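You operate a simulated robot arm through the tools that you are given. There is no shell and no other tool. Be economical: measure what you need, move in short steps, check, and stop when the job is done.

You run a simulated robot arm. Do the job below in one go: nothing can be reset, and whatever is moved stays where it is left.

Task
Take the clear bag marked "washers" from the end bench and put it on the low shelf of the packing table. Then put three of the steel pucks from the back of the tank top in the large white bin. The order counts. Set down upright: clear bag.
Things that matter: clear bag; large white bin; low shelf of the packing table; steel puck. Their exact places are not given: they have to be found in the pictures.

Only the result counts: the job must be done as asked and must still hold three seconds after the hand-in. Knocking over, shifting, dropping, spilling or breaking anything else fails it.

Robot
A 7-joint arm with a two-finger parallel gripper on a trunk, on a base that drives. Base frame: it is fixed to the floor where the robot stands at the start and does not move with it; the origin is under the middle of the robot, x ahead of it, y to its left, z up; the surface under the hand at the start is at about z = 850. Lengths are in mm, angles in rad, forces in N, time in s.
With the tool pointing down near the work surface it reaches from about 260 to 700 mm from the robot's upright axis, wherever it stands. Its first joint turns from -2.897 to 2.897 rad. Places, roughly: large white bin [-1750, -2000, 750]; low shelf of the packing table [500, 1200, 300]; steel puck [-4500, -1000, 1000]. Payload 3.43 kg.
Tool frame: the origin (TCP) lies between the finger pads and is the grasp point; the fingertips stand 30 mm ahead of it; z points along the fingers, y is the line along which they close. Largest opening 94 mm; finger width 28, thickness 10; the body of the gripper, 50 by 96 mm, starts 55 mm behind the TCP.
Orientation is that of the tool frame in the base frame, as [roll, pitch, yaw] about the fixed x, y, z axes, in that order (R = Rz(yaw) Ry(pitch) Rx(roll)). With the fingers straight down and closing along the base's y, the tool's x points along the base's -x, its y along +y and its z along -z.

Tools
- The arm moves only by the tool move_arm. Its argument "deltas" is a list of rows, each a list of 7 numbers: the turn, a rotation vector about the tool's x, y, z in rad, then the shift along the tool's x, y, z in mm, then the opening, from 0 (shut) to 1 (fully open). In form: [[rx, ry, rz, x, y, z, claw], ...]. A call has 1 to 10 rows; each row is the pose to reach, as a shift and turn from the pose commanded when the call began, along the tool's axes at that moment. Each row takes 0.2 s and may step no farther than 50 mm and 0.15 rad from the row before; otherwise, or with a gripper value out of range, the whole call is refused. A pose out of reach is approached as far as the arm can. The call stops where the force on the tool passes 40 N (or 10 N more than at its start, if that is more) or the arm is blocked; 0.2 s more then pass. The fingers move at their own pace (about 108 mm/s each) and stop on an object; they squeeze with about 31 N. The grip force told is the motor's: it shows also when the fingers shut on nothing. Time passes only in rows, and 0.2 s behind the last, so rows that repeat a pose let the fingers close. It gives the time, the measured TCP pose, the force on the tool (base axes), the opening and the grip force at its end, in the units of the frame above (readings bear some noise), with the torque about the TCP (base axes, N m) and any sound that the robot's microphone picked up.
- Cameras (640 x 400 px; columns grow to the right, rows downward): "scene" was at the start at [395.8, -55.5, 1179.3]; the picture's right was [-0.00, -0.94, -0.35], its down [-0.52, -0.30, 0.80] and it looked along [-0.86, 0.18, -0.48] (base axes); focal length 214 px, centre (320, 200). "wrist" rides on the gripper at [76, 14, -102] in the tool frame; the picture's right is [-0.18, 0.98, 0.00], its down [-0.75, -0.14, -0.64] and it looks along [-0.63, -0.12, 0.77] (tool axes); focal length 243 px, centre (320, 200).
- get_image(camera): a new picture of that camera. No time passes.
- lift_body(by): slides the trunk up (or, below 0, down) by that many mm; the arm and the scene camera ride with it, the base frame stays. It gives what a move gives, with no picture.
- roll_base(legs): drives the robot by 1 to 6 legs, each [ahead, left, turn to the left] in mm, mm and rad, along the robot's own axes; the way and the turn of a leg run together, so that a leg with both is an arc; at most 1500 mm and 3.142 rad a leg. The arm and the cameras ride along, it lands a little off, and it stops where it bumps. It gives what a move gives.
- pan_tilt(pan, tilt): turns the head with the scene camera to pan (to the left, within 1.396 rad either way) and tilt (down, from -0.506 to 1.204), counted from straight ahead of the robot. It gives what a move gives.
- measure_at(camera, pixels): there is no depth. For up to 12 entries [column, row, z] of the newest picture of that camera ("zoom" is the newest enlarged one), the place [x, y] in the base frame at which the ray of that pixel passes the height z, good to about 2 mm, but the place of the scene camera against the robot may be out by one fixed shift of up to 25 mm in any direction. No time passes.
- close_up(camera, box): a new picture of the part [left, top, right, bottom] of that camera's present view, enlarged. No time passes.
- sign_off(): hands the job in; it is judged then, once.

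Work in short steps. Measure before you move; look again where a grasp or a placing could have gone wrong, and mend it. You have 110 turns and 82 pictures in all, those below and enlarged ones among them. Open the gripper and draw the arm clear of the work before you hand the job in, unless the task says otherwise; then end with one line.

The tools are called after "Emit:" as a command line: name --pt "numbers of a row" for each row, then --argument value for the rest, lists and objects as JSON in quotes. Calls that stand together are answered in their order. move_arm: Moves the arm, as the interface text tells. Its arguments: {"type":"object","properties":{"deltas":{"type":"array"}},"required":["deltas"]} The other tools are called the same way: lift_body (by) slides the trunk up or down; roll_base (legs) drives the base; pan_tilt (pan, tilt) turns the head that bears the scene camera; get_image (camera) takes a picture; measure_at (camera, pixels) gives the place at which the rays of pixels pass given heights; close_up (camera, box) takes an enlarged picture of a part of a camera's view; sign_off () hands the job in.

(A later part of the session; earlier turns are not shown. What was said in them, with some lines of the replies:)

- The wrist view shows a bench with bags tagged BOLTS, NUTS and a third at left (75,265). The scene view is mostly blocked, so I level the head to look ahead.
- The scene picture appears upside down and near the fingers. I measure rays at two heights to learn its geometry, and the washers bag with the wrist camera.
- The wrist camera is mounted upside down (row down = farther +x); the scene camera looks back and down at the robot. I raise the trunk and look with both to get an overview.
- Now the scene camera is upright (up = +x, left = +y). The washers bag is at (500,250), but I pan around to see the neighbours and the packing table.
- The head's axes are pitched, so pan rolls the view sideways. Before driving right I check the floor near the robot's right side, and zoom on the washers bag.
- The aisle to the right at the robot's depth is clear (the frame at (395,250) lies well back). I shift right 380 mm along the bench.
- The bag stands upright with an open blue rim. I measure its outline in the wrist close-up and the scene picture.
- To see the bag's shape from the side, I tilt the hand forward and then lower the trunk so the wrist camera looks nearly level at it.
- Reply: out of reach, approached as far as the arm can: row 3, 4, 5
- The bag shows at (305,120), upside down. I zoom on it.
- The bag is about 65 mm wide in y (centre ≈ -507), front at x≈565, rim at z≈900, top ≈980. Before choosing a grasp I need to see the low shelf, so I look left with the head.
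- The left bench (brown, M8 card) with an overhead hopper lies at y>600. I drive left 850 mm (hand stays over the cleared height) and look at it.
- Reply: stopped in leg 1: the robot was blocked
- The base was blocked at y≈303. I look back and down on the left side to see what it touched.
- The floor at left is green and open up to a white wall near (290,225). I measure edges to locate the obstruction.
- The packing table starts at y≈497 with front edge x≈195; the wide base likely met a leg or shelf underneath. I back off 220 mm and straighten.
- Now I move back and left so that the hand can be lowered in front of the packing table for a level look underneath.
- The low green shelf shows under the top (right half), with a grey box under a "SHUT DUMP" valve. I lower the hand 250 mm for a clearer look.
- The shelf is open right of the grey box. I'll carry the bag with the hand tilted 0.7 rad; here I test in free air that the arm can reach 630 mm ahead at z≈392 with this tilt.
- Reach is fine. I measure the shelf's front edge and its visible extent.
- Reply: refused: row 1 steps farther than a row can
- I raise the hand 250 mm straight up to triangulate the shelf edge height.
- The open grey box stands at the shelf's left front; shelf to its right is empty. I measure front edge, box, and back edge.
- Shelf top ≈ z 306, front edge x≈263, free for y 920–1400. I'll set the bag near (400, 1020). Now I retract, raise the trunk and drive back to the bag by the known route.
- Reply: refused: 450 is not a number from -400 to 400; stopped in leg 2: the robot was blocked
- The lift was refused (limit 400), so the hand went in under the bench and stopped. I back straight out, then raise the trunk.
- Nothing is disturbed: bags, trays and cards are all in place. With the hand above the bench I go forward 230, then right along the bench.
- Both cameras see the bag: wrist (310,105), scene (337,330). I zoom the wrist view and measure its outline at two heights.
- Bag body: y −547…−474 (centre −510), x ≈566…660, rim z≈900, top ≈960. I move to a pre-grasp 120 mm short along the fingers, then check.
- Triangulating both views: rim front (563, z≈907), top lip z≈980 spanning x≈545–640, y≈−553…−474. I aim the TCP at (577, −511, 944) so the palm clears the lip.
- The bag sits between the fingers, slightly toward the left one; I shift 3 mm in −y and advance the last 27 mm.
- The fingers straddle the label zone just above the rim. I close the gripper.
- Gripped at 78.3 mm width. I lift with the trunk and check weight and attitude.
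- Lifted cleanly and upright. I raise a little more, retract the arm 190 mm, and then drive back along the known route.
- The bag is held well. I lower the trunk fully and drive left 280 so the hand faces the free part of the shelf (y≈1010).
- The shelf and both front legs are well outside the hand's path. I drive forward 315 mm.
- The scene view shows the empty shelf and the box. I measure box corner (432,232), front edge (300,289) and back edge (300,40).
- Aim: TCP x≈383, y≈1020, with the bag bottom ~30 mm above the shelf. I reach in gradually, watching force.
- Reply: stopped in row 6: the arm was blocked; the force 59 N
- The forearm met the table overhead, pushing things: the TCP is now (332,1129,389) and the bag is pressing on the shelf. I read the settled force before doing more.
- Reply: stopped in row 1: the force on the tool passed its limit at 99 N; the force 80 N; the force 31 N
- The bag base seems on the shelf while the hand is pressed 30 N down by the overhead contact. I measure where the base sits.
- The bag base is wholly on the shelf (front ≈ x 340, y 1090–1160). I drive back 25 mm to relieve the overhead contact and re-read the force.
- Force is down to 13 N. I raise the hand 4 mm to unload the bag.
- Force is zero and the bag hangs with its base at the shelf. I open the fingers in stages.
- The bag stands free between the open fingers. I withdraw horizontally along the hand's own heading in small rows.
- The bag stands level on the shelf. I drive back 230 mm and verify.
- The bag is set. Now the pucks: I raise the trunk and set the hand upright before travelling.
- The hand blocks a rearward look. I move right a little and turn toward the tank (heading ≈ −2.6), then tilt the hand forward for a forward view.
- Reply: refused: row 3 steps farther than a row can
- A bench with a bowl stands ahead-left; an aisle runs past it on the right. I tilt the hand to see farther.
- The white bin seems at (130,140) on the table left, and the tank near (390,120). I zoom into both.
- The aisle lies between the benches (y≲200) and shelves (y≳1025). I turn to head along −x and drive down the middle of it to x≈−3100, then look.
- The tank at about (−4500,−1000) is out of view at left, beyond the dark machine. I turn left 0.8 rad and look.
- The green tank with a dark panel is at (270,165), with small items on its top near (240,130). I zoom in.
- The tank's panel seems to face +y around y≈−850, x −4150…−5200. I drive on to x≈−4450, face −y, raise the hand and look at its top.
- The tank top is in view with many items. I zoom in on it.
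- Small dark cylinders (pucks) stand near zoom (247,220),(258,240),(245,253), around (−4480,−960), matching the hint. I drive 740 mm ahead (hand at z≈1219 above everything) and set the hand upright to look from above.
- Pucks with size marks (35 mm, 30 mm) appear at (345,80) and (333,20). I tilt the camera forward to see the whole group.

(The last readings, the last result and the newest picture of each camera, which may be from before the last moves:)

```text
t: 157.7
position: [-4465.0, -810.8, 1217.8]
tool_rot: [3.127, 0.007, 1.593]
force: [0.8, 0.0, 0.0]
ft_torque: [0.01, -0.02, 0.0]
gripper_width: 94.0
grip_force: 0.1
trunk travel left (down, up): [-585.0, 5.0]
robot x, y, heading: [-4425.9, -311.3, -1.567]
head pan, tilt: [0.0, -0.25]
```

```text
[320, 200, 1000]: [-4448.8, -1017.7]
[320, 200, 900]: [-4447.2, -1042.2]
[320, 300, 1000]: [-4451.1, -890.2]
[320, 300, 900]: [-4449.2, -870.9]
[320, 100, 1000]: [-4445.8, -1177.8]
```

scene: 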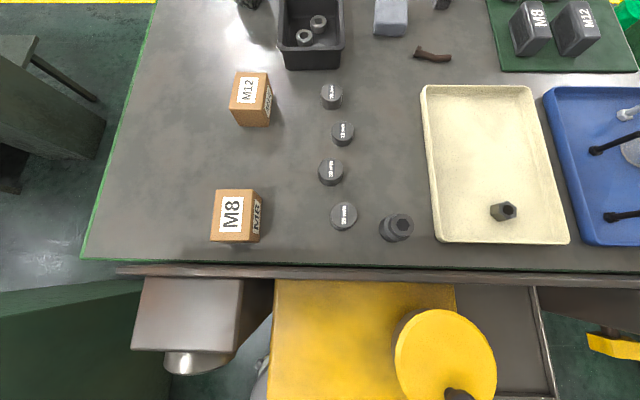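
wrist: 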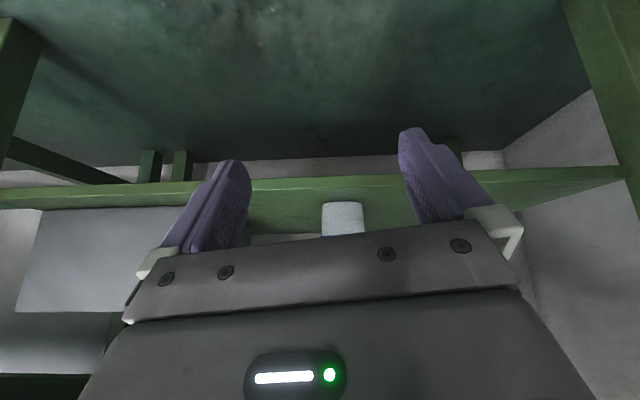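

Four labelled pucks form a zigzag row at (344,215),(331,171),(343,133),(331,97). I zoom to read them and measure.

Emit:
close_up --camera "scene" --box '[280, 75, 420, 250]'

Emit:
measure_at --camera "scene" --pixels '[[344, 215, 1000], [331, 171, 1000], [343, 133, 1000], [331, 96, 1000], [344, 215, 950], [331, 171, 950], [343, 133, 950], [331, 96, 950], [330, 216, 1000], [358, 216, 1000]]'

Emit:
get_image --camera "wrist"

```text
2.29 times, centred on (350, 162) of scene
```

zoom: 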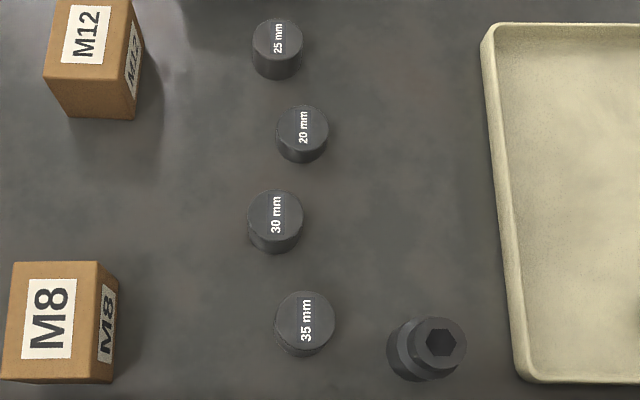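

```text
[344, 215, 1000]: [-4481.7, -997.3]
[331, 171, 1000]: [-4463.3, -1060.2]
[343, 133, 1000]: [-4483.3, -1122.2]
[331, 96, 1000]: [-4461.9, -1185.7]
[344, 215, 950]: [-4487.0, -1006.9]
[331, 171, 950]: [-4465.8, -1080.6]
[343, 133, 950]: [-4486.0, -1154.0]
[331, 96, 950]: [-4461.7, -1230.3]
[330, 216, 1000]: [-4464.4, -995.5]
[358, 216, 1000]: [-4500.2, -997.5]
```

```text
16 pictures are left
```

wrist: 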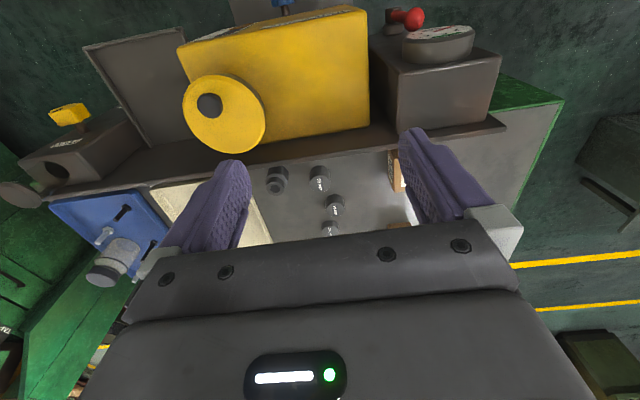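

Labels read 35, 30, 20 and 25 mm; I'll take the 30, 20 and 25 (the 35 is close to a socket bolt). I measure them with the wrist picture now for triangulation, then drive 185 mm closer.

Emit:
measure_at --camera "wrist" --pixels '[[320, 172, 1000], [320, 172, 950], [334, 199, 1000], [334, 199, 950], [329, 224, 1000], [329, 224, 950]]'

Emit:
roll_base --legs '[[185, 0, 0]]'

Emit:
move_arm --pt "0 0 0 -20 0 20 0.7" --pt "0 0 0 -40 0 40 0.7" --pt "0 0 0 -60 0 60 0.7" --pt "0 0 0 -80 0 80 0.7"

Emit:
get_image --camera "wrist"

```text
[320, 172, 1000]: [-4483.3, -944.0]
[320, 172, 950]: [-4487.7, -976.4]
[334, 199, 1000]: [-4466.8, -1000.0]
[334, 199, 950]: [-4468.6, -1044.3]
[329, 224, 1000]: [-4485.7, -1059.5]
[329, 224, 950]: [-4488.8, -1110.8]
```

```text
t: 159.3
position: [-4465.2, -999.5, 1217.2]
tool_rot: [3.129, 0.006, 1.593]
force: [-0.2, 0.2, -0.1]
ft_torque: [0.0, 0.0, 0.03]
gripper_width: 94.1
grip_force: 0.0
trunk travel left (down, up): [-585.0, 5.0]
robot x, y, heading: [-4421.5, -503.0, -1.561]
head pan, tilt: [0.0, -0.25]
```

```text
t: 160.3
position: [-4463.0, -1079.8, 1136.8]
tool_rot: [3.127, 0.004, 1.593]
force: [-0.6, -0.7, 0.8]
ft_torque: [0.0, 0.01, 0.02]
gripper_width: 65.7
grip_force: 0.0
trunk travel left (down, up): [-585.0, 5.0]
robot x, y, heading: [-4422.5, -501.2, -1.567]
head pan, tilt: [0.0, -0.25]
```

```text
15 pictures are left
```

wrist: 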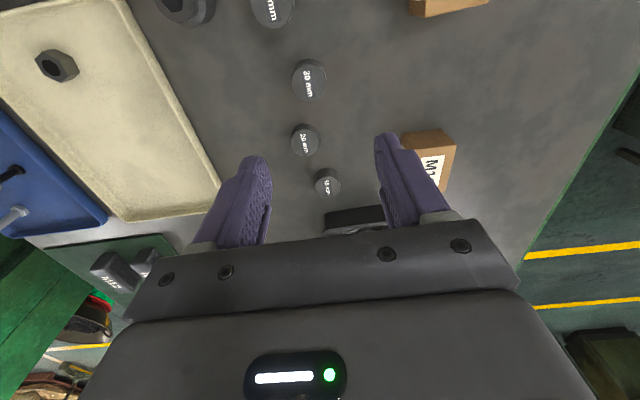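

The 30 mm puck is at (310,77), 20 mm at (305,136), 25 mm at (328,180). I measure at three heights.

Emit:
measure_at --camera "wrist" --pixels '[[310, 77, 1000], [310, 77, 950], [310, 77, 900], [305, 136, 1000], [305, 136, 950], [305, 136, 900], [328, 180, 1000], [328, 180, 950], [328, 180, 900], [292, 78, 930], [327, 78, 930]]'

```text
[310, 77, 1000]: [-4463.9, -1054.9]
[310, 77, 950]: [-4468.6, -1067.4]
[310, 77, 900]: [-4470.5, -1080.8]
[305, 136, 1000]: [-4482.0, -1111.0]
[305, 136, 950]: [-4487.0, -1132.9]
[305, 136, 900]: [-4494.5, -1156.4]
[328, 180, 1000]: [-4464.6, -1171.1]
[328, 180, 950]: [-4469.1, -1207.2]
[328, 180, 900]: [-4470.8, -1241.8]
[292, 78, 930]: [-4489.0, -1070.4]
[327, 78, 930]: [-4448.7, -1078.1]
```

Puck tops lie at z≈913: 30 mm at (−4470,−1077), 20 mm at (−4491,−1150), 25 mm at (−4470,−1232). I descend over the 30 mm one to TCP z≈926.

Emit:
move_arm --pt "0 0 0 1 -3 42 0.75" --pt "0 0 0 2 -6 84 0.75" --pt "0 0 0 3 -10 126 0.75" --pt "0 0 0 3 -10 168 0.75" --pt "0 0 0 3 -10 190 0.75" --pt "0 0 0 3 -10 211 0.75"

Emit:
get_image --camera "wrist"

```text
t: 161.5
position: [-4471.6, -1076.7, 950.4]
tool_rot: [3.128, -0.001, 1.59]
force: [0.8, 19.2, 25.8]
ft_torque: [0.49, 1.06, -0.7]
gripper_width: 69.3
grip_force: 0.0
trunk travel left (down, up): [-585.0, 5.0]
robot x, y, heading: [-4421.2, -502.8, -1.568]
head pan, tilt: [0.0, -0.25]
stopped in row 6: the force on the tool passed its limit at 83 N (the readings are from after the stop); the commanded pose is now the measured one
```

```text
14 pictures are left
```

wrist: 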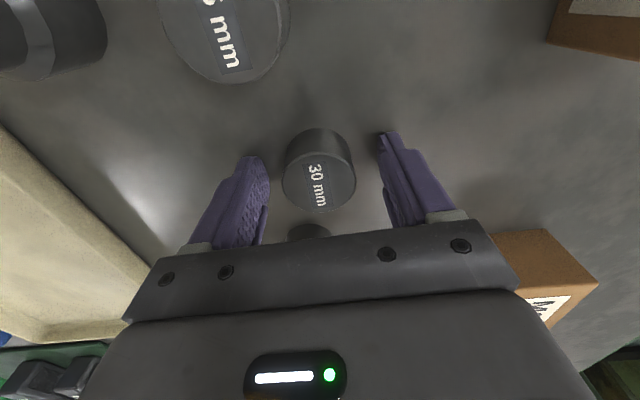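

Fingertips touched the tank surface (so surface z≈920, puck tops ≈950), and the puck is centred between the fingers at (318,188). I rise 4 mm and close.

Emit:
move_arm --pt "0 0 0 0 0 -4 0.75" --pt "0 0 0 0 0 -5 0.4" --pt "0 0 0 0 0 -5 0" --pt "0 0 0 0 0 -5 0"

Emit:
move_arm --pt "0 0 0 0 0 -30 0" --pt "0 0 0 0 0 -70 0"

Emit:
get_image --camera "wrist"

```text
t: 162.5
position: [-4472.9, -1080.3, 954.1]
tool_rot: [3.129, 0.003, 1.592]
force: [-0.2, -0.1, 1.3]
ft_torque: [0.04, -0.1, 0.03]
gripper_width: 40.7
grip_force: 30.6
trunk travel left (down, up): [-585.0, 5.0]
robot x, y, heading: [-4421.2, -504.7, -1.567]
head pan, tilt: [0.0, -0.25]
```

```text
t: 163.1
position: [-4473.0, -1081.0, 1025.2]
tool_rot: [3.128, 0.001, 1.593]
force: [-0.4, -0.1, -2.7]
ft_torque: [-0.03, 0.01, 0.03]
gripper_width: 40.4
grip_force: 31.4
trunk travel left (down, up): [-585.0, 5.0]
robot x, y, heading: [-4423.9, -503.0, -1.565]
head pan, tilt: [0.0, -0.25]
```

```text
13 pictures are left
```

wrist: 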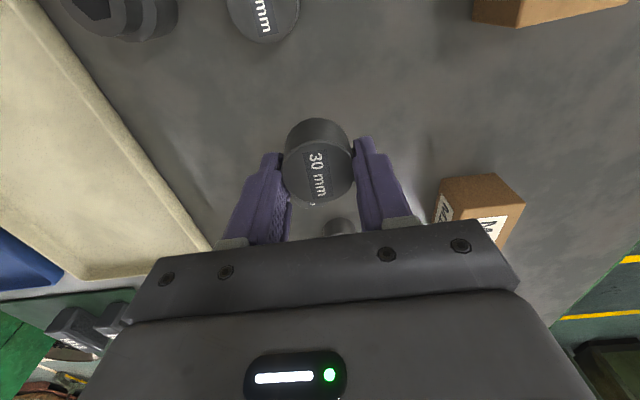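

The puck is held (40.5 mm, 2.7 N). I raise and retract the hand, back out to the aisle, and slide along it to x≈−2400, the gap between the two benches.

Emit:
move_arm --pt "0 0 0 0 0 -48 0" --pt "0 0 0 0 0 -96 0" --pt "0 0 0 30 0 -134 0" --pt "0 0 0 60 0 -170 0" --pt "0 0 0 100 0 -190 0"

Emit:
roll_base --legs '[[-1100, 0, 0], [0, 1010, 0], [0, 1010, 0]]'

Emit:
pan_tilt --pan 0 --tilt -0.5

Emit:
get_image --camera "scene"

Emit:
measure_at --camera "scene" --pixels '[[320, 200, 0], [320, 100, 0], [320, 30, 0], [100, 200, 0], [540, 200, 0], [100, 200, 900], [540, 200, 900]]'

```text
t: 164.3
position: [-4478.6, -976.9, 1214.5]
tool_rot: [3.128, 0.004, 1.591]
force: [-0.3, 0.4, -2.8]
ft_torque: [-0.02, -0.02, -0.01]
gripper_width: 40.5
grip_force: 30.6
trunk travel left (down, up): [-585.0, 5.0]
robot x, y, heading: [-4423.4, -503.1, -1.565]
head pan, tilt: [0.0, -0.25]
```

```text
t: 179.6
position: [-2459.6, 146.7, 1215.0]
tool_rot: [3.128, 0.002, 1.616]
force: [-1.1, -0.2, -3.0]
ft_torque: [0.01, -0.01, 0.0]
gripper_width: 39.2
grip_force: 30.9
trunk travel left (down, up): [-585.0, 5.0]
robot x, y, heading: [-2417.0, 622.2, -1.543]
head pan, tilt: [0.0, -0.25]
```

```text
t: 180.4
position: [-2459.8, 146.6, 1214.8]
tool_rot: [3.128, 0.002, 1.617]
force: [-0.4, 0.0, -2.9]
ft_torque: [-0.04, 0.0, -0.03]
gripper_width: 39.2
grip_force: 30.9
trunk travel left (down, up): [-585.0, 5.0]
robot x, y, heading: [-2416.7, 623.9, -1.545]
head pan, tilt: [0.0, -0.499]
```

```text
12 pictures are left
```

scene: 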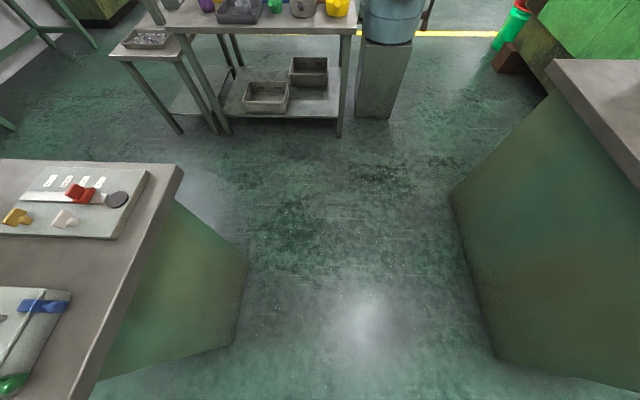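

```text
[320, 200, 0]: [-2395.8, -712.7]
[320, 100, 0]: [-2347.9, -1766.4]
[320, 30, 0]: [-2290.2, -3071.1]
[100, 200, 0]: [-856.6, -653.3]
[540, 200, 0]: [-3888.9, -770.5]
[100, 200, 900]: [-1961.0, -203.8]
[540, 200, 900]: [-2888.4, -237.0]
```

The gap is clear, and the bin's table is ahead-left. I drive ahead 700 mm and tilt the hand up to see the table top.

Emit:
roll_base --legs '[[700, 0, -0.025]]'

Emit:
move_arm --pt "0 -0.14 0 0 0 0 0" --pt "0 -0.28 0 0 0 0 0" --pt "0 -0.42 0 0 0 0 0" --pt "0 -0.56 0 0 0 0 0"

Emit:
get_image --camera "scene"

Emit:
measure_at --camera "scene" --pixels '[[320, 200, 0], [320, 200, 750], [100, 200, 0], [100, 200, 750], [540, 200, 750], [320, 250, 750], [200, 180, 750], [200, 250, 0]]'

```text
t: 184.2
position: [-2450.9, -562.2, 1214.2]
tool_rot: [3.128, 0.001, 1.603]
force: [-0.3, -0.2, -2.0]
ft_torque: [-0.02, -0.03, 0.01]
gripper_width: 39.2
grip_force: 31.1
trunk travel left (down, up): [-585.0, 5.0]
robot x, y, heading: [-2397.9, -81.6, -1.557]
head pan, tilt: [0.0, -0.499]
```

```text
t: 185.2
position: [-2450.2, -562.3, 1214.2]
tool_rot: [3.125, 0.564, 1.596]
force: [0.6, -0.5, -3.0]
ft_torque: [0.04, -0.04, 0.03]
gripper_width: 38.9
grip_force: 31.3
trunk travel left (down, up): [-585.0, 5.0]
robot x, y, heading: [-2398.4, -80.3, -1.554]
head pan, tilt: [0.0, -0.499]
```

```text
11 pictures are left
```

scene: 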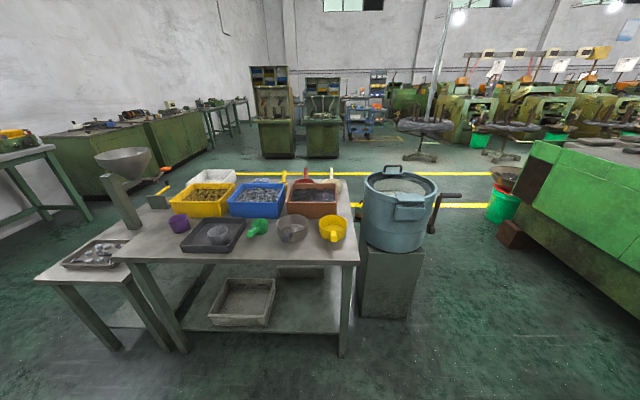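

```text
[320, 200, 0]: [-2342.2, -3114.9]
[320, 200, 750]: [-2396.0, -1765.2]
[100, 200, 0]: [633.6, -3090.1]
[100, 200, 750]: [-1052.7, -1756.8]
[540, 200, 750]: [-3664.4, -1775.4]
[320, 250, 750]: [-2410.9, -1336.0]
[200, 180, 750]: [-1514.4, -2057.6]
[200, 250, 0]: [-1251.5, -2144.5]
```

The large white bin is at the back-left of the table, (212,176). I zoom on it and measure bin, pot pedestal and tank edge for a route around the right to the back.

Emit:
close_up --camera "scene" --box '[120, 140, 280, 240]'

Emit:
measure_at --camera "scene" --pixels '[[193, 171, 850], [236, 170, 850], [203, 168, 850], [150, 205, 750], [360, 262, 750], [350, 192, 750], [410, 318, 0], [362, 318, 0], [500, 245, 0], [640, 325, 0], [122, 350, 0], [345, 355, 0]]'

```text
4.00 times, centred on (200, 190) of scene
```

zoom: 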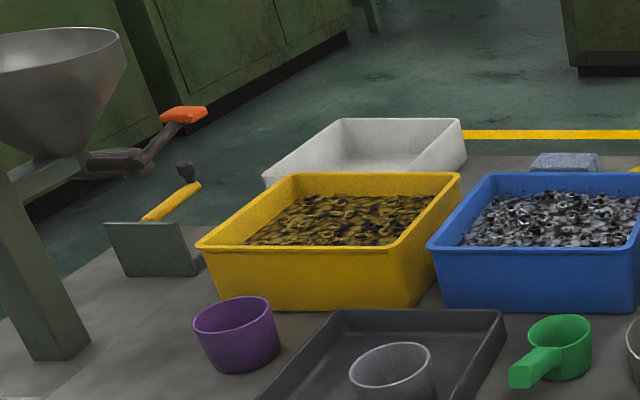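

```text
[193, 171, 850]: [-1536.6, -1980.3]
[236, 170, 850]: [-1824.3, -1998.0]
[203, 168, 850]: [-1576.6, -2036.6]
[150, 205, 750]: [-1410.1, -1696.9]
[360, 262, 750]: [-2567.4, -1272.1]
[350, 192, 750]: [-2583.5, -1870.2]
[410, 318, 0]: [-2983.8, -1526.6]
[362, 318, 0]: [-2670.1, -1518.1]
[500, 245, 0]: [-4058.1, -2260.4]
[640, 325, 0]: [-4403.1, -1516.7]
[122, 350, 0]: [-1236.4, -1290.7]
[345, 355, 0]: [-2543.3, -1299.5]
```

Bin ≈ x −1560…−1830, y −1800…−2010 at rim z≈850, best reached from the table's +x end. I set the hand vertical and drive: ahead, left along y≈−600 to x≈−850, ahead to y≈−1950, then turn to face −x.

Emit:
move_arm --pt "0 0.14 0 0 0 0 0" --pt "0 0.28 0 0 0 0 0" --pt "0 0.42 0 0 0 0 0" --pt "0 0.56 0 0 0 0 0"

Emit:
roll_base --legs '[[520, 0, -0.015], [0, 775, 0], [0, 775, 0], [1350, 0, 0], [0, 0, -1.57]]'

Emit:
get_image --camera "scene"

Emit:
measure_at --camera "scene" --pixels '[[320, 200, 0], [320, 200, 750], [100, 200, 750], [540, 200, 750], [320, 100, 750], [320, 100, 850]]'

```text
t: 186.2
position: [-2450.2, -561.3, 1213.4]
tool_rot: [3.13, 0.0, 1.601]
force: [0.2, -0.4, -3.1]
ft_torque: [0.02, 0.01, 0.02]
gripper_width: 39.0
grip_force: 31.1
trunk travel left (down, up): [-585.0, 5.0]
robot x, y, heading: [-2398.2, -81.5, -1.556]
head pan, tilt: [0.0, -0.499]
```

```text
t: 207.1
position: [-1305.7, -1880.7, 1214.2]
tool_rot: [3.127, 0.0, 0.008]
force: [-0.1, 0.4, -3.1]
ft_torque: [0.02, 0.0, -0.01]
gripper_width: 39.3
grip_force: 30.7
trunk travel left (down, up): [-585.0, 5.0]
robot x, y, heading: [-828.5, -1944.2, 3.138]
head pan, tilt: [0.0, -0.499]
```

```text
9 pictures are left
```

scene: 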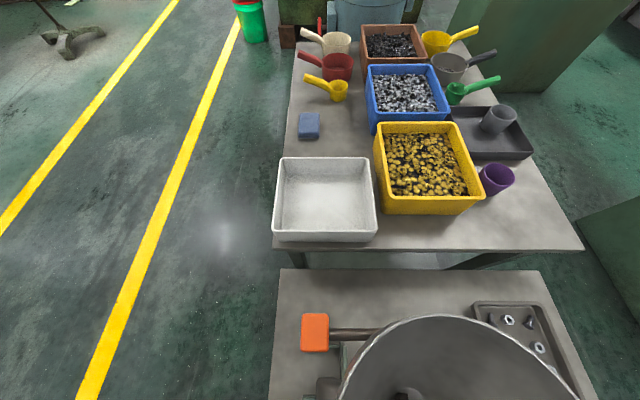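

```text
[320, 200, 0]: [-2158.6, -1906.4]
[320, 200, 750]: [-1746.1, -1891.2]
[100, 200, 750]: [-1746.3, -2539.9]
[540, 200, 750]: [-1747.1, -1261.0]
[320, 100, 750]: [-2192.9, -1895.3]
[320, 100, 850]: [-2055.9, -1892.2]
```

A clear view of the bin at (325,198); a hopper stands just right of the hand's path. I measure the bin rim and floor.

Emit:
measure_at --camera "scene" --pixels '[[283, 158, 850], [370, 157, 850], [377, 233, 850], [273, 233, 850], [325, 195, 760], [283, 158, 820], [377, 233, 820], [340, 390, 1100], [340, 390, 1000], [425, 315, 1100], [578, 250, 750], [305, 316, 850]]'

```text
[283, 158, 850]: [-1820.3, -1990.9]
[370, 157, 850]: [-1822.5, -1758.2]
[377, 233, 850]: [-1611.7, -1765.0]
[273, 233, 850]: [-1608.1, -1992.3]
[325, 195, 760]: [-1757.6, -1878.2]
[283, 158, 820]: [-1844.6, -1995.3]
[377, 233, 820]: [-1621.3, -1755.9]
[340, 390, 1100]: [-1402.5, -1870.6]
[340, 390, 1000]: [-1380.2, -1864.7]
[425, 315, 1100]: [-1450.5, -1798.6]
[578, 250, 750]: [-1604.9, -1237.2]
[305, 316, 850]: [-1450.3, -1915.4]
```

The hopper table blocks the +x end, so I go round to the open back side: robot at about (−1780,−2440) facing +y, using the clear floor seen at left.

Emit:
roll_base --legs '[[0, 500, 0], [950, 0, 0], [0, 0, -1.568]]'

Emit:
get_image --camera "scene"

Emit:
measure_at --camera "scene" --pixels '[[320, 200, 760], [320, 250, 850], [320, 300, 850], [320, 350, 850], [200, 300, 850], [440, 300, 850], [320, 300, 760]]'

```text
t: 218.4
position: [-1739.1, -1949.3, 1213.9]
tool_rot: [3.128, 0.002, -1.545]
force: [0.3, 1.1, -2.9]
ft_torque: [0.0, 0.06, -0.03]
gripper_width: 39.3
grip_force: 31.4
trunk travel left (down, up): [-585.0, 5.0]
robot x, y, heading: [-1788.0, -2426.3, 1.582]
head pan, tilt: [0.0, -0.499]
```

```text
8 pictures are left
```

scene: 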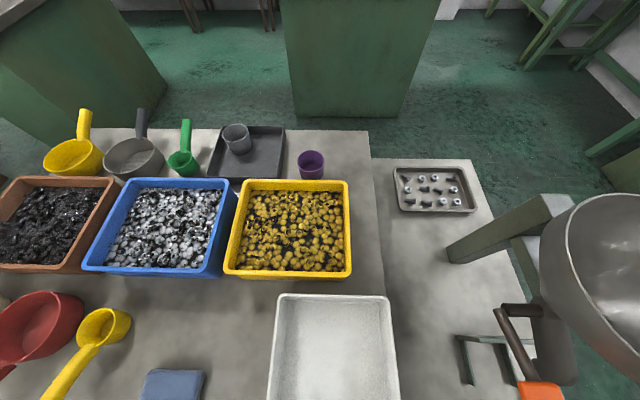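

```text
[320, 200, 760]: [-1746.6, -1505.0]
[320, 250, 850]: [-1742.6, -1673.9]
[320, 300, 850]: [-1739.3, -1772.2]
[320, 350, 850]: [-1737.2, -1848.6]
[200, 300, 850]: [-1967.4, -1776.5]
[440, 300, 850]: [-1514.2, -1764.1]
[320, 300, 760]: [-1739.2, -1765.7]
```

Bin interior spans x≈−1825…−1610, y≈−1985…−1765. I move over (−1745,−1905) and lower the trunk until the puck is just above the bin floor.

Emit:
move_arm --pt "0 0 0 -22 3 0 0" --pt "0 0 0 -44 5 0 0"

Emit:
lift_body --by -385

Emit:
get_image --camera "wrist"

```text
t: 219.0
position: [-1744.4, -1906.0, 1215.0]
tool_rot: [3.127, 0.001, -1.545]
force: [-0.4, -0.2, -3.1]
ft_torque: [0.0, -0.03, 0.0]
gripper_width: 39.0
grip_force: 30.5
trunk travel left (down, up): [-585.0, 5.0]
robot x, y, heading: [-1791.4, -2426.3, 1.58]
head pan, tilt: [0.0, -0.499]
```

```text
t: 222.8
position: [-1745.0, -1907.7, 830.2]
tool_rot: [3.128, 0.001, -1.543]
force: [0.3, -0.1, -2.8]
ft_torque: [0.02, 0.02, -0.03]
gripper_width: 38.9
grip_force: 31.3
trunk travel left (down, up): [-200.0, 390.0]
robot x, y, heading: [-1789.0, -2425.7, 1.58]
head pan, tilt: [0.0, -0.499]
```

```text
7 pictures are left
```

wrist: 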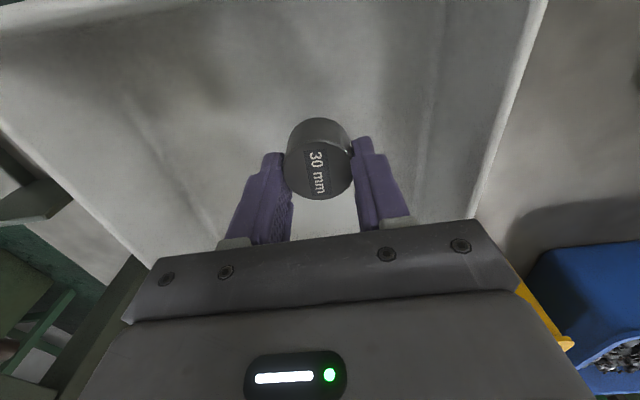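

The puck is inside the bin. I lower step by step until it touches the floor, then open.

Emit:
move_arm --pt "0 0 0 0 0 8 0" --pt "0 0 0 0 0 15 0" --pt "0 0 0 0 0 21 0" --pt "0 0 0 0 0 25 0"

```text
t: 223.8
position: [-1744.6, -1905.9, 806.7]
tool_rot: [3.13, 0.006, -1.546]
force: [-1.1, -2.0, 12.1]
ft_torque: [-0.05, -0.23, -0.05]
gripper_width: 39.1
grip_force: 31.1
trunk travel left (down, up): [-200.0, 390.0]
robot x, y, heading: [-1791.4, -2427.5, 1.583]
head pan, tilt: [0.0, -0.499]
```

Touchdown at TCP z≈807. I open partly, raise, and take a shorter route to the tank's east side: along y≈−2430 to x≈−3490, turn to face −x, and slide toward y≈−1210.

Emit:
move_arm --pt "0 0 0 0 0 0 0.55" --pt "0 0 0 0 0 0 0.6" --pt "0 0 0 0 0 -30 0.6" --pt "0 0 0 0 0 -75 0.6"

Emit:
lift_body --by 340

Emit:
roll_base --legs '[[0, 850, 0], [0, 850, 0], [0, 0, 1.56]]'

Emit:
get_image --camera "scene"

Emit:
measure_at --camera "scene" --pixels '[[320, 200, 0], [320, 100, 0], [540, 200, 0], [540, 300, 0], [540, 100, 0], [540, 200, 920], [320, 300, 0]]'

```text
t: 224.8
position: [-1744.2, -1907.0, 880.2]
tool_rot: [3.128, 0.003, -1.544]
force: [0.9, -0.1, 0.2]
ft_torque: [0.01, 0.0, 0.01]
gripper_width: 56.4
grip_force: 0.1
trunk travel left (down, up): [-200.0, 390.0]
robot x, y, heading: [-1794.3, -2431.7, 1.579]
head pan, tilt: [0.0, -0.499]
```

```text
t: 228.1
position: [-1743.5, -1905.3, 1218.8]
tool_rot: [3.128, 0.001, -1.544]
force: [-0.3, 1.0, 0.1]
ft_torque: [0.0, -0.01, 0.01]
gripper_width: 56.6
grip_force: 0.0
trunk travel left (down, up): [-540.0, 50.0]
robot x, y, heading: [-1788.4, -2429.9, 1.578]
head pan, tilt: [0.0, -0.499]
```

```text
t: 240.4
position: [-4003.3, -2409.7, 1219.8]
tool_rot: [3.128, 0.004, 0.014]
force: [0.5, 0.5, 0.0]
ft_torque: [0.02, 0.04, 0.02]
gripper_width: 56.4
grip_force: 0.1
trunk travel left (down, up): [-540.0, 50.0]
robot x, y, heading: [-3481.4, -2462.4, -3.146]
head pan, tilt: [0.0, -0.499]
```

```text
6 pictures are left
```

scene: 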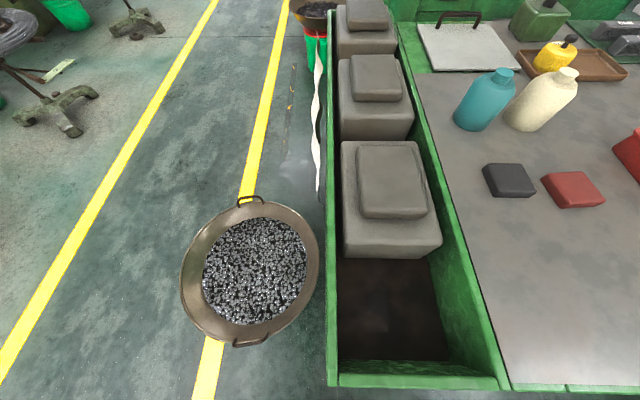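

```text
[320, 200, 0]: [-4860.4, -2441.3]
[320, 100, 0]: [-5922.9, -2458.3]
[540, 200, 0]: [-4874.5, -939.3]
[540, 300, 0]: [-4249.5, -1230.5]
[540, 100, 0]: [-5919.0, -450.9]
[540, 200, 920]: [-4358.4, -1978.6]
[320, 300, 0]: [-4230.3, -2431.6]
```

The lane east of the tank is free (tank edge x≈−4135). I slide right 1260 mm and then go 335 mm ahead.

Emit:
roll_base --legs '[[0, -1255, 0.004], [335, 0, 0]]'

```text
t: 248.6
position: [-4351.3, -1166.3, 1218.8]
tool_rot: [3.129, 0.001, 0.013]
force: [-1.2, 0.4, -1.0]
ft_torque: [0.04, -0.04, 0.0]
gripper_width: 56.6
grip_force: 0.0
trunk travel left (down, up): [-540.0, 50.0]
robot x, y, heading: [-3829.0, -1217.2, 3.143]
head pan, tilt: [0.0, -0.499]
```

I move the hand above the 20 mm puck's expected place (−4490,−1139) and check with a wrist picture.

Emit:
move_arm --pt "0 0 0 -35 -7 30 0.7" --pt "0 0 0 -70 -14 60 0.7" --pt "0 0 0 -105 -21 90 0.7" --pt "0 0 0 -139 -27 120 0.7"

Emit:
get_image --camera "wrist"

```text
t: 249.6
position: [-4491.5, -1142.8, 1100.2]
tool_rot: [3.129, 0.001, 0.015]
force: [-0.1, -0.4, 0.9]
ft_torque: [-0.03, 0.02, 0.02]
gripper_width: 65.9
grip_force: 0.0
trunk travel left (down, up): [-540.0, 50.0]
robot x, y, heading: [-3828.4, -1216.7, 3.139]
head pan, tilt: [0.0, -0.499]
```

```text
5 pictures are left
```

wrist: 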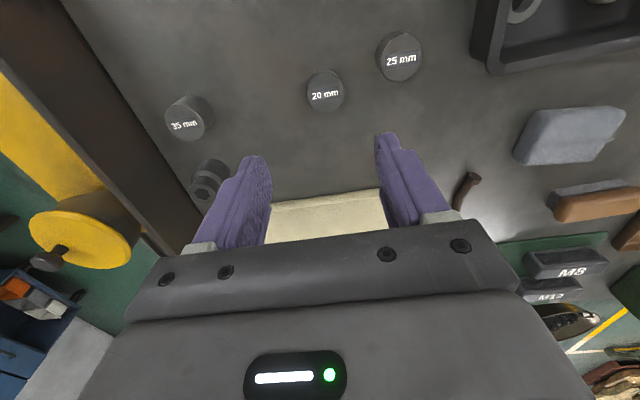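

The 20 mm puck is at (325,93) and the 25 mm at (402,60). I measure both.

Emit:
measure_at --camera "wrist" --pixels '[[325, 93, 940], [325, 93, 950], [325, 93, 920], [402, 60, 945], [402, 60, 920], [187, 122, 950], [307, 93, 940], [344, 93, 940]]'

```text
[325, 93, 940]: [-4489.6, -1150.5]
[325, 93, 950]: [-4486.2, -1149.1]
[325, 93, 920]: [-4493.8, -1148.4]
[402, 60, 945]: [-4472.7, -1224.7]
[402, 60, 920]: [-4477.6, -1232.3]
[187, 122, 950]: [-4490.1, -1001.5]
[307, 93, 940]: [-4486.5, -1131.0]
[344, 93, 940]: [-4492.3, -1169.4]
```

20 mm puck at (−4490,−1150), 25 mm at (−4474,−1227). I descend over the 20 mm puck to TCP z≈953 and close.

Emit:
move_arm --pt "0 0 0 1 3 45 0.7" --pt "0 0 0 1 5 90 0.7" --pt "0 0 0 1 5 130 0.7" --pt "0 0 0 1 5 147 0.7" --pt "0 0 0 1 5 147 0.3" --pt "0 0 0 1 5 147 0" --pt "0 0 0 1 5 147 0"

Emit:
move_arm --pt "0 0 0 0 0 -30 0" --pt "0 0 0 0 0 -70 0" --pt "0 0 0 20 0 -110 0" --pt "0 0 0 50 0 -150 0" --pt "0 0 0 85 0 -185 0" --pt "0 0 0 120 0 -220 0" --pt "0 0 0 150 0 -250 0"

```text
t: 251.2
position: [-4463.1, -1155.2, 970.5]
tool_rot: [3.127, 0.004, 0.014]
force: [0.0, 0.1, -0.8]
ft_torque: [0.02, 0.01, 0.01]
gripper_width: 0.0
grip_force: 30.8
out of reach, approached as far as the arm can: row 2, 3, 4, 5, 6, 7
trunk travel left (down, up): [-540.0, 50.0]
robot x, y, heading: [-3833.8, -1219.0, 3.144]
head pan, tilt: [0.0, -0.499]
```

```text
t: 252.8
position: [-4312.4, -1150.5, 1220.4]
tool_rot: [3.128, 0.003, 0.014]
force: [0.5, 0.0, -0.3]
ft_torque: [0.0, 0.0, -0.01]
gripper_width: 0.0
grip_force: 30.6
trunk travel left (down, up): [-540.0, 50.0]
robot x, y, heading: [-3829.6, -1221.2, 3.143]
head pan, tilt: [0.0, -0.499]
```

The arm ran out of reach low down, and closed on nothing above the puck. I reopen, return to the 1100 mm pose and use the trunk to descend; first a check picture.

Emit:
move_arm --pt "0 0 0 -36 0 0 0.7" --pt "0 0 0 -72 0 30 0.7" --pt "0 0 0 -108 0 60 0.7" --pt "0 0 0 -143 0 90 0.7" --pt "0 0 0 -178 -1 121 0.7"

Emit:
lift_body --by -90

Emit:
get_image --camera "wrist"

```text
t: 253.9
position: [-4491.6, -1154.8, 1098.7]
tool_rot: [3.127, 0.003, 0.014]
force: [-0.8, 0.3, -0.3]
ft_torque: [-0.02, -0.02, -0.02]
gripper_width: 66.1
grip_force: 0.0
trunk travel left (down, up): [-540.0, 50.0]
robot x, y, heading: [-3830.5, -1221.8, 3.142]
head pan, tilt: [0.0, -0.499]
```

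```text
t: 255.2
position: [-4490.6, -1156.0, 1011.4]
tool_rot: [3.128, 0.001, 0.014]
force: [0.7, 0.1, -0.5]
ft_torque: [-0.01, 0.01, 0.05]
gripper_width: 65.8
grip_force: 0.1
trunk travel left (down, up): [-450.0, 140.0]
robot x, y, heading: [-3830.6, -1218.8, 3.144]
head pan, tilt: [0.0, -0.499]
```

```text
4 pictures are left
```

wrist: 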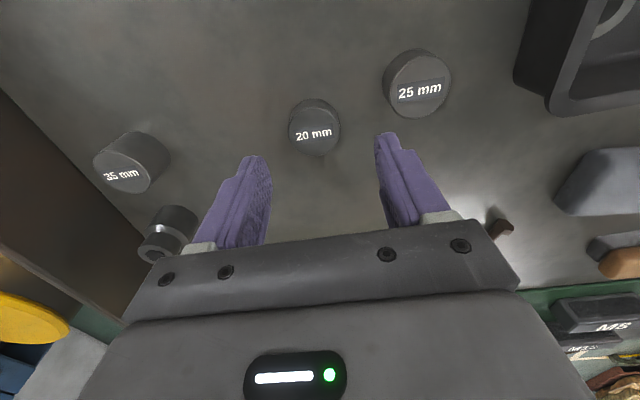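

Emit:
measure_at --camera "wrist" --pixels '[[314, 131, 940], [290, 128, 940], [340, 126, 940], [417, 86, 945], [314, 131, 930]]'

```text
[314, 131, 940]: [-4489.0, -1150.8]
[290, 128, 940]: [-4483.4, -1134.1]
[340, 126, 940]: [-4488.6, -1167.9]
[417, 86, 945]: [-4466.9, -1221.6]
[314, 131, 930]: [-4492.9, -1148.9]
```

The 20 mm puck hasn't moved: (−4489,−1151). I shift 5 mm, lower the trunk 58 mm, and grip.

Emit:
move_arm --pt "0 0 0 2 -5 0 0.7"

Emit:
lift_body --by -57

Emit:
move_arm --pt "0 0 0 0 0 0 0.4" --pt "0 0 0 0 0 0 0" --pt "0 0 0 0 0 0 0"

Emit:
lift_body --by 200

```text
t: 255.6
position: [-4488.5, -1149.8, 1010.5]
tool_rot: [3.128, 0.004, 0.014]
force: [1.1, 1.1, 0.5]
ft_torque: [0.02, 0.01, 0.01]
gripper_width: 65.9
grip_force: 0.1
trunk travel left (down, up): [-450.0, 140.0]
robot x, y, heading: [-3826.3, -1218.4, 3.14]
head pan, tilt: [0.0, -0.499]
```

```text
t: 256.6
position: [-4489.6, -1149.8, 953.3]
tool_rot: [3.129, 0.004, 0.013]
force: [0.2, 0.1, 0.2]
ft_torque: [0.01, -0.03, -0.02]
gripper_width: 65.9
grip_force: 0.0
trunk travel left (down, up): [-393.0, 197.0]
robot x, y, heading: [-3831.0, -1219.8, 3.139]
head pan, tilt: [0.0, -0.499]
```

```text
t: 257.4
position: [-4488.7, -1150.5, 953.4]
tool_rot: [3.127, 0.002, 0.014]
force: [-0.4, 0.1, 0.2]
ft_torque: [-0.01, -0.01, 0.0]
gripper_width: 38.3
grip_force: 31.0
trunk travel left (down, up): [-393.0, 197.0]
robot x, y, heading: [-3828.0, -1219.9, 3.141]
head pan, tilt: [0.0, -0.499]
```

```text
t: 259.5
position: [-4489.2, -1149.3, 1150.8]
tool_rot: [3.127, 0.002, 0.014]
force: [0.8, 0.8, -1.8]
ft_torque: [-0.03, -0.05, 0.0]
gripper_width: 38.6
grip_force: 31.1
out of reach, approached as far as the arm can: row 1
trunk travel left (down, up): [-590.0, 0.0]
robot x, y, heading: [-3830.6, -1220.3, 3.136]
head pan, tilt: [0.0, -0.499]
```

Gripped the 20 mm puck (38.5 mm, 1.8 N). I retract, and drive the same route back to the bin.

Emit:
move_arm --pt "0 0 0 30 0 -15 0" --pt "0 0 0 65 0 -30 0" --pt "0 0 0 100 0 -45 0" --pt "0 0 0 140 0 -60 0"

Emit:
roll_base --legs '[[-340, 0, 0], [0, 1245, 0], [0, 0, -1.56], [0, -850, 0], [0, -850, 0]]'

```text
t: 260.5
position: [-4345.2, -1146.8, 1211.2]
tool_rot: [3.127, 0.002, 0.013]
force: [-0.3, -0.2, -1.9]
ft_torque: [-0.01, 0.01, 0.02]
gripper_width: 38.5
grip_force: 30.9
trunk travel left (down, up): [-590.0, 0.0]
robot x, y, heading: [-3828.9, -1216.5, 3.139]
head pan, tilt: [0.0, -0.499]
```

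```text
t: 280.6
position: [-1735.1, -1915.4, 1209.5]
tool_rot: [3.127, 0.002, -1.538]
force: [0.2, -0.3, -1.9]
ft_torque: [-0.02, 0.04, 0.0]
gripper_width: 38.3
grip_force: 31.1
trunk travel left (down, up): [-590.0, 0.0]
robot x, y, heading: [-1796.0, -2432.4, 1.585]
head pan, tilt: [0.0, -0.499]
```

Over the bin again. I shift to (−1675,−1900), lower with the trunk, touch down and release.

Emit:
move_arm --pt "0 0 0 -8 -30 0 0" --pt "0 0 0 -15 -60 0 0"

Emit:
lift_body --by -380

Emit:
move_arm --pt "0 0 0 0 0 8 0" --pt "0 0 0 0 0 15 0" --pt "0 0 0 0 0 20 0" --pt "0 0 0 0 0 23 0"

```text
t: 281.2
position: [-1675.6, -1900.0, 1209.6]
tool_rot: [3.128, 0.001, -1.537]
force: [-0.1, -0.4, -2.5]
ft_torque: [-0.01, -0.01, 0.02]
gripper_width: 38.7
grip_force: 31.5
trunk travel left (down, up): [-590.0, 0.0]
robot x, y, heading: [-1797.7, -2431.5, 1.584]
head pan, tilt: [0.0, -0.499]
```

```text
t: 284.8
position: [-1677.1, -1899.9, 830.1]
tool_rot: [3.128, 0.004, -1.539]
force: [-0.1, -0.2, -2.2]
ft_torque: [0.0, -0.05, 0.0]
gripper_width: 38.5
grip_force: 31.3
trunk travel left (down, up): [-210.0, 380.0]
robot x, y, heading: [-1801.2, -2436.0, 1.589]
head pan, tilt: [0.0, -0.499]
```

```text
t: 285.8
position: [-1676.1, -1898.8, 806.3]
tool_rot: [3.127, 0.003, -1.537]
force: [-0.8, 0.6, -1.9]
ft_torque: [-0.01, -0.01, -0.02]
gripper_width: 38.4
grip_force: 31.3
trunk travel left (down, up): [-210.0, 380.0]
robot x, y, heading: [-1796.8, -2434.5, 1.586]
head pan, tilt: [0.0, -0.499]
```

Not touching yet; I go 3 mm lower, open, raise and drive back for the third puck.

Emit:
move_arm --pt "0 0 0 0 0 3 0" --pt "0 0 0 0 0 3 0.55" --pt "0 0 0 0 0 3 0.6" --pt "0 0 0 0 0 -27 0.6" --pt "0 0 0 0 0 -72 0.6"

Emit:
get_image --camera "wrist"

Emit:
lift_body --by 335

Emit:
roll_base --legs '[[0, 850, 0], [0, 850, 0], [0, 0, 1.555], [0, -1230, 0], [335, 0, 0]]'

```text
t: 287.0
position: [-1674.7, -1900.4, 877.2]
tool_rot: [3.129, 0.004, -1.538]
force: [0.0, -0.1, 0.0]
ft_torque: [0.0, 0.0, -0.01]
gripper_width: 56.1
grip_force: 0.1
trunk travel left (down, up): [-210.0, 380.0]
robot x, y, heading: [-1799.0, -2434.9, 1.588]
head pan, tilt: [0.0, -0.499]
```

```text
3 pictures are left
```

wrist: 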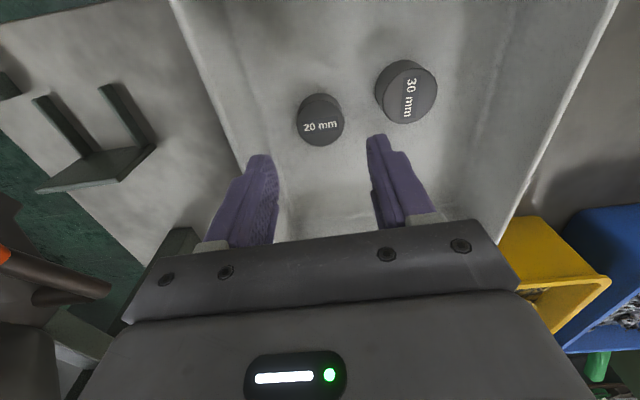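

```text
t: 290.3
position: [-1676.3, -1899.2, 1212.6]
tool_rot: [3.126, 0.003, -1.537]
force: [1.0, -0.8, -0.4]
ft_torque: [0.0, -0.01, -0.01]
gripper_width: 56.4
grip_force: 0.0
trunk travel left (down, up): [-545.0, 45.0]
robot x, y, heading: [-1798.1, -2436.1, 1.586]
head pan, tilt: [0.0, -0.499]
```

```text
t: 310.4
position: [-4391.0, -1157.5, 1213.3]
tool_rot: [3.129, 0.003, 0.067]
force: [1.2, -0.8, 0.1]
ft_torque: [0.03, 0.02, -0.01]
gripper_width: 56.2
grip_force: 0.1
trunk travel left (down, up): [-545.0, 45.0]
robot x, y, heading: [-3849.5, -1259.4, -3.091]
head pan, tilt: [0.0, -0.499]
stopped in leg 5: the robot was blocked; the commanded pose is now the measured one
```

Two pucks lie in the bin. The base lightly touched the tank's foot; I back off 15 mm, then bring the hand over the 25 mm puck (−4470,−1223) at z≈1010 and check.

Emit:
roll_base --legs '[[-15, 0, -0.05]]'

```text
t: 311.2
position: [-4370.0, -1128.2, 1213.1]
tool_rot: [3.13, 0.003, 0.017]
force: [0.9, 0.0, 0.7]
ft_torque: [0.02, 0.03, 0.03]
gripper_width: 56.4
grip_force: 0.0
trunk travel left (down, up): [-545.0, 45.0]
robot x, y, heading: [-3833.6, -1265.2, -3.14]
head pan, tilt: [0.0, -0.499]
```

Emit:
move_arm --pt "0 0 0 -25 23 28 0.7" --pt "0 0 0 -51 46 56 0.7" --pt "0 0 0 -76 69 84 0.7" --pt "0 0 0 -101 92 113 0.7"

Emit:
lift_body --by -85

Emit:
get_image --camera "wrist"

```text
t: 312.2
position: [-4472.4, -1228.8, 1098.8]
tool_rot: [3.129, 0.004, 0.017]
force: [-0.7, -0.1, -0.1]
ft_torque: [0.02, -0.01, 0.0]
gripper_width: 65.8
grip_force: 0.0
trunk travel left (down, up): [-545.0, 45.0]
robot x, y, heading: [-3835.0, -1264.4, -3.14]
head pan, tilt: [0.0, -0.499]
```

```text
t: 313.4
position: [-4470.9, -1227.7, 1015.2]
tool_rot: [3.129, 0.004, 0.017]
force: [0.4, -0.2, 0.8]
ft_torque: [-0.02, -0.03, -0.02]
gripper_width: 65.7
grip_force: 0.0
trunk travel left (down, up): [-460.0, 130.0]
robot x, y, heading: [-3831.8, -1260.8, -3.138]
head pan, tilt: [0.0, -0.499]
```

```text
2 pictures are left
```

wrist: 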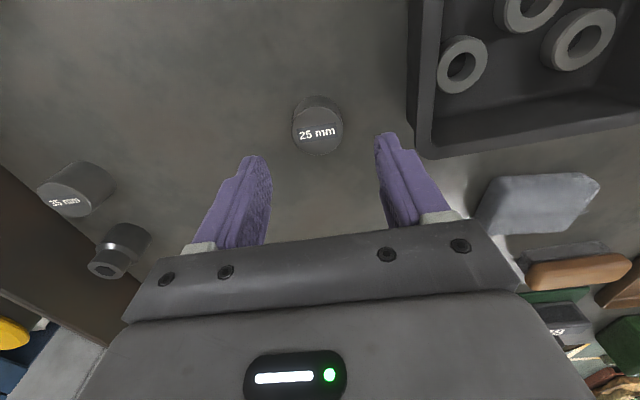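

Emit:
measure_at --camera "wrist" --pixels '[[317, 130, 945], [293, 127, 945], [343, 127, 945], [415, 150, 945], [436, 158, 960]]'

```text
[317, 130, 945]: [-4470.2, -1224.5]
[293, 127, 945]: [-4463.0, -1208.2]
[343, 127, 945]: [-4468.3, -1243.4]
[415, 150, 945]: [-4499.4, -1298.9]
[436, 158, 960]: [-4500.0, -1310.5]
```

The 25 mm puck is at (−4469,−1225), almost under the TCP. I nudge 3 mm, lower 61 mm, grip and lift.

Emit:
move_arm --pt "0 0 0 2 -3 0 0.7"

Emit:
lift_body --by -60

Emit:
move_arm --pt "0 0 0 0 0 0 0.4" --pt "0 0 0 0 0 0 0" --pt "0 0 0 0 0 0 0"

Emit:
lift_body --by 185

```text
t: 313.8
position: [-4468.8, -1224.4, 1015.1]
tool_rot: [3.128, 0.005, 0.017]
force: [1.0, 0.0, 0.7]
ft_torque: [-0.02, 0.0, -0.03]
gripper_width: 65.7
grip_force: 0.0
trunk travel left (down, up): [-460.0, 130.0]
robot x, y, heading: [-3834.1, -1260.6, -3.137]
head pan, tilt: [0.0, -0.499]
```

```text
t: 314.8
position: [-4469.1, -1224.2, 954.8]
tool_rot: [3.13, 0.003, 0.016]
force: [-0.5, -0.3, 0.3]
ft_torque: [0.01, -0.01, 0.01]
gripper_width: 65.8
grip_force: 0.1
trunk travel left (down, up): [-400.0, 190.0]
robot x, y, heading: [-3836.3, -1266.6, -3.136]
head pan, tilt: [0.0, -0.499]
```

```text
t: 315.6
position: [-4468.7, -1223.8, 954.8]
tool_rot: [3.13, 0.005, 0.017]
force: [-0.8, -0.8, 2.8]
ft_torque: [0.07, -0.01, 0.04]
gripper_width: 39.3
grip_force: 31.2
trunk travel left (down, up): [-400.0, 190.0]
robot x, y, heading: [-3834.4, -1263.5, -3.137]
head pan, tilt: [0.0, -0.499]
```

```text
t: 317.7
position: [-4469.8, -1224.5, 1139.3]
tool_rot: [3.128, 0.0, 0.017]
force: [-0.6, 0.3, -2.1]
ft_torque: [0.01, 0.01, 0.02]
gripper_width: 39.5
grip_force: 31.2
trunk travel left (down, up): [-585.0, 5.0]
robot x, y, heading: [-3835.1, -1264.4, -3.143]
head pan, tilt: [0.0, -0.499]
```

Held (39.4 mm, 2.1 N). I retract and drive the same route to the bin.

Emit:
move_arm --pt "0 0 0 30 0 -18 0" --pt "0 0 0 62 0 -36 0" --pt "0 0 0 94 0 -54 0" --pt "0 0 0 126 0 -70 0"

Emit:
roll_base --legs '[[-335, 0, 0], [0, 1185, 0], [0, 0, -1.56], [0, -850, 0], [0, -850, 0]]'

```text
t: 318.7
position: [-4342.9, -1219.7, 1208.5]
tool_rot: [3.131, 0.006, 0.017]
force: [0.6, -0.1, -2.1]
ft_torque: [0.0, 0.06, -0.02]
gripper_width: 39.1
grip_force: 30.9
trunk travel left (down, up): [-585.0, 5.0]
robot x, y, heading: [-3837.3, -1265.8, -3.137]
head pan, tilt: [0.0, -0.499]
```

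```text
t: 338.6
position: [-1741.0, -1982.4, 1209.0]
tool_rot: [3.127, 0.003, -1.592]
force: [-0.3, 0.9, -2.1]
ft_torque: [-0.02, -0.04, -0.03]
gripper_width: 38.8
grip_force: 30.9
trunk travel left (down, up): [-585.0, 5.0]
robot x, y, heading: [-1802.5, -2487.9, 1.538]
head pan, tilt: [0.0, -0.499]
```

I move over a free spot (−1712,−1837) in the bin, lower with the trunk, then touch down.

Emit:
move_arm --pt "0 0 0 -36 -7 0 0" --pt "0 0 0 -73 -13 0 0" --pt "0 0 0 -109 -20 0 0" --pt "0 0 0 -145 -26 0 0"

Emit:
lift_body --by -375

Emit:
move_arm --pt "0 0 0 0 0 8 0" --pt "0 0 0 0 0 16 0" --pt "0 0 0 0 0 22 0" --pt "0 0 0 0 0 26 0"

```text
t: 339.6
position: [-1713.6, -1837.5, 1209.1]
tool_rot: [3.127, 0.002, -1.592]
force: [0.3, 0.9, -2.2]
ft_torque: [-0.01, -0.04, 0.01]
gripper_width: 39.2
grip_force: 30.9
trunk travel left (down, up): [-585.0, 5.0]
robot x, y, heading: [-1799.7, -2491.2, 1.535]
head pan, tilt: [0.0, -0.499]
```

```text
t: 343.2
position: [-1714.1, -1839.6, 834.8]
tool_rot: [3.129, 0.004, -1.591]
force: [-0.4, 0.0, -2.2]
ft_torque: [-0.02, -0.01, -0.01]
gripper_width: 39.2
grip_force: 30.6
trunk travel left (down, up): [-210.0, 380.0]
robot x, y, heading: [-1802.9, -2488.2, 1.535]
head pan, tilt: [0.0, -0.499]
```

```text
t: 344.2
position: [-1715.0, -1838.7, 807.6]
tool_rot: [3.129, 0.004, -1.591]
force: [-0.8, -0.4, -2.8]
ft_torque: [0.02, 0.0, 0.01]
gripper_width: 38.9
grip_force: 30.7
trunk travel left (down, up): [-210.0, 380.0]
robot x, y, heading: [-1803.5, -2490.9, 1.536]
head pan, tilt: [0.0, -0.499]
```

I lower 2 mm more, release, rise clear and verify with a picture.

Emit:
move_arm --pt "0 0 0 0 0 2 0" --pt "0 0 0 0 0 2 0.55" --pt "0 0 0 0 0 2 0.6" --pt "0 0 0 0 0 -28 0.6" --pt "0 0 0 0 0 -73 0.6"

Emit:
lift_body --by 150

Emit:
get_image --camera "wrist"

```text
t: 345.4
position: [-1712.8, -1840.6, 882.7]
tool_rot: [3.128, 0.005, -1.593]
force: [0.1, 0.4, 0.5]
ft_torque: [0.0, 0.0, -0.04]
gripper_width: 56.4
grip_force: 0.2
trunk travel left (down, up): [-210.0, 380.0]
robot x, y, heading: [-1802.0, -2489.3, 1.536]
head pan, tilt: [0.0, -0.499]
```

```text
t: 347.2
position: [-1711.0, -1839.8, 1031.7]
tool_rot: [3.128, 0.003, -1.592]
force: [-0.5, 0.8, -0.5]
ft_torque: [0.03, 0.02, -0.01]
gripper_width: 56.2
grip_force: 0.0
trunk travel left (down, up): [-360.0, 230.0]
robot x, y, heading: [-1803.7, -2488.6, 1.539]
head pan, tilt: [0.0, -0.499]
```

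```text
1 pictures are left
```

wrist: 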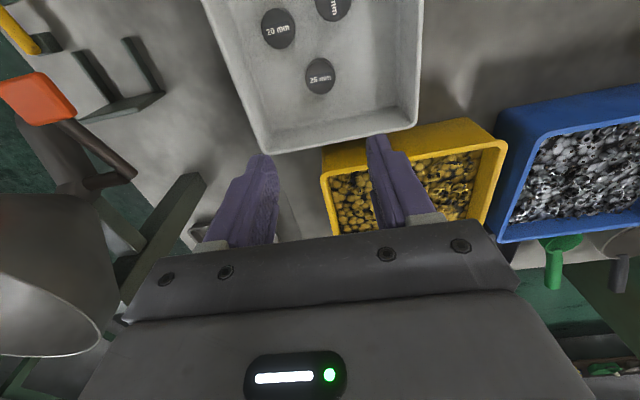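

All three pucks (20, 25, 30 mm) lie in the white bin. I raise the hand, open fully and back away from the table.

Emit:
lift_body --by 150

Emit:
move_arm --pt "0 0 0 40 0 0 1" --pt "0 0 0 80 0 0 1" --pt "0 0 0 120 0 0 1"

Emit:
roll_base --legs '[[-200, 0, 0]]'

```text
t: 348.9
position: [-1711.8, -1838.8, 1181.4]
tool_rot: [3.127, 0.003, -1.592]
force: [-0.3, -0.1, 0.3]
ft_torque: [-0.01, -0.02, 0.0]
gripper_width: 56.4
grip_force: 0.1
trunk travel left (down, up): [-510.0, 80.0]
robot x, y, heading: [-1801.5, -2483.7, 1.542]
head pan, tilt: [0.0, -0.499]
```

```text
t: 349.7
position: [-1714.7, -1962.2, 1180.9]
tool_rot: [3.128, 0.003, -1.592]
force: [0.8, -0.9, 0.4]
ft_torque: [0.0, -0.02, 0.0]
gripper_width: 94.1
grip_force: 0.2
trunk travel left (down, up): [-510.0, 80.0]
robot x, y, heading: [-1801.2, -2492.0, 1.533]
head pan, tilt: [0.0, -0.499]
```

```text
t: 351.3
position: [-1723.9, -2160.4, 1180.0]
tool_rot: [3.129, 0.004, -1.59]
force: [0.5, -0.3, -0.1]
ft_torque: [0.02, 0.01, 0.02]
gripper_width: 93.9
grip_force: 0.0
trunk travel left (down, up): [-510.0, 80.0]
robot x, y, heading: [-1815.1, -2689.0, 1.539]
head pan, tilt: [0.0, -0.499]
```

The hand is open and clear of the work, so I hand the job in.

Emit:
sign_off

```text
The job is handed in.
```

The job is handed in: the "washers" bag stands upright on the packing table's low shelf, and the 30, 20 and 25 mm steel pucks are in the large white bin, placed after the bag; the base or arm bumped fixed furniture four times on the way, and I saw nothing shifted, though I did not photograph every spot afterwards.
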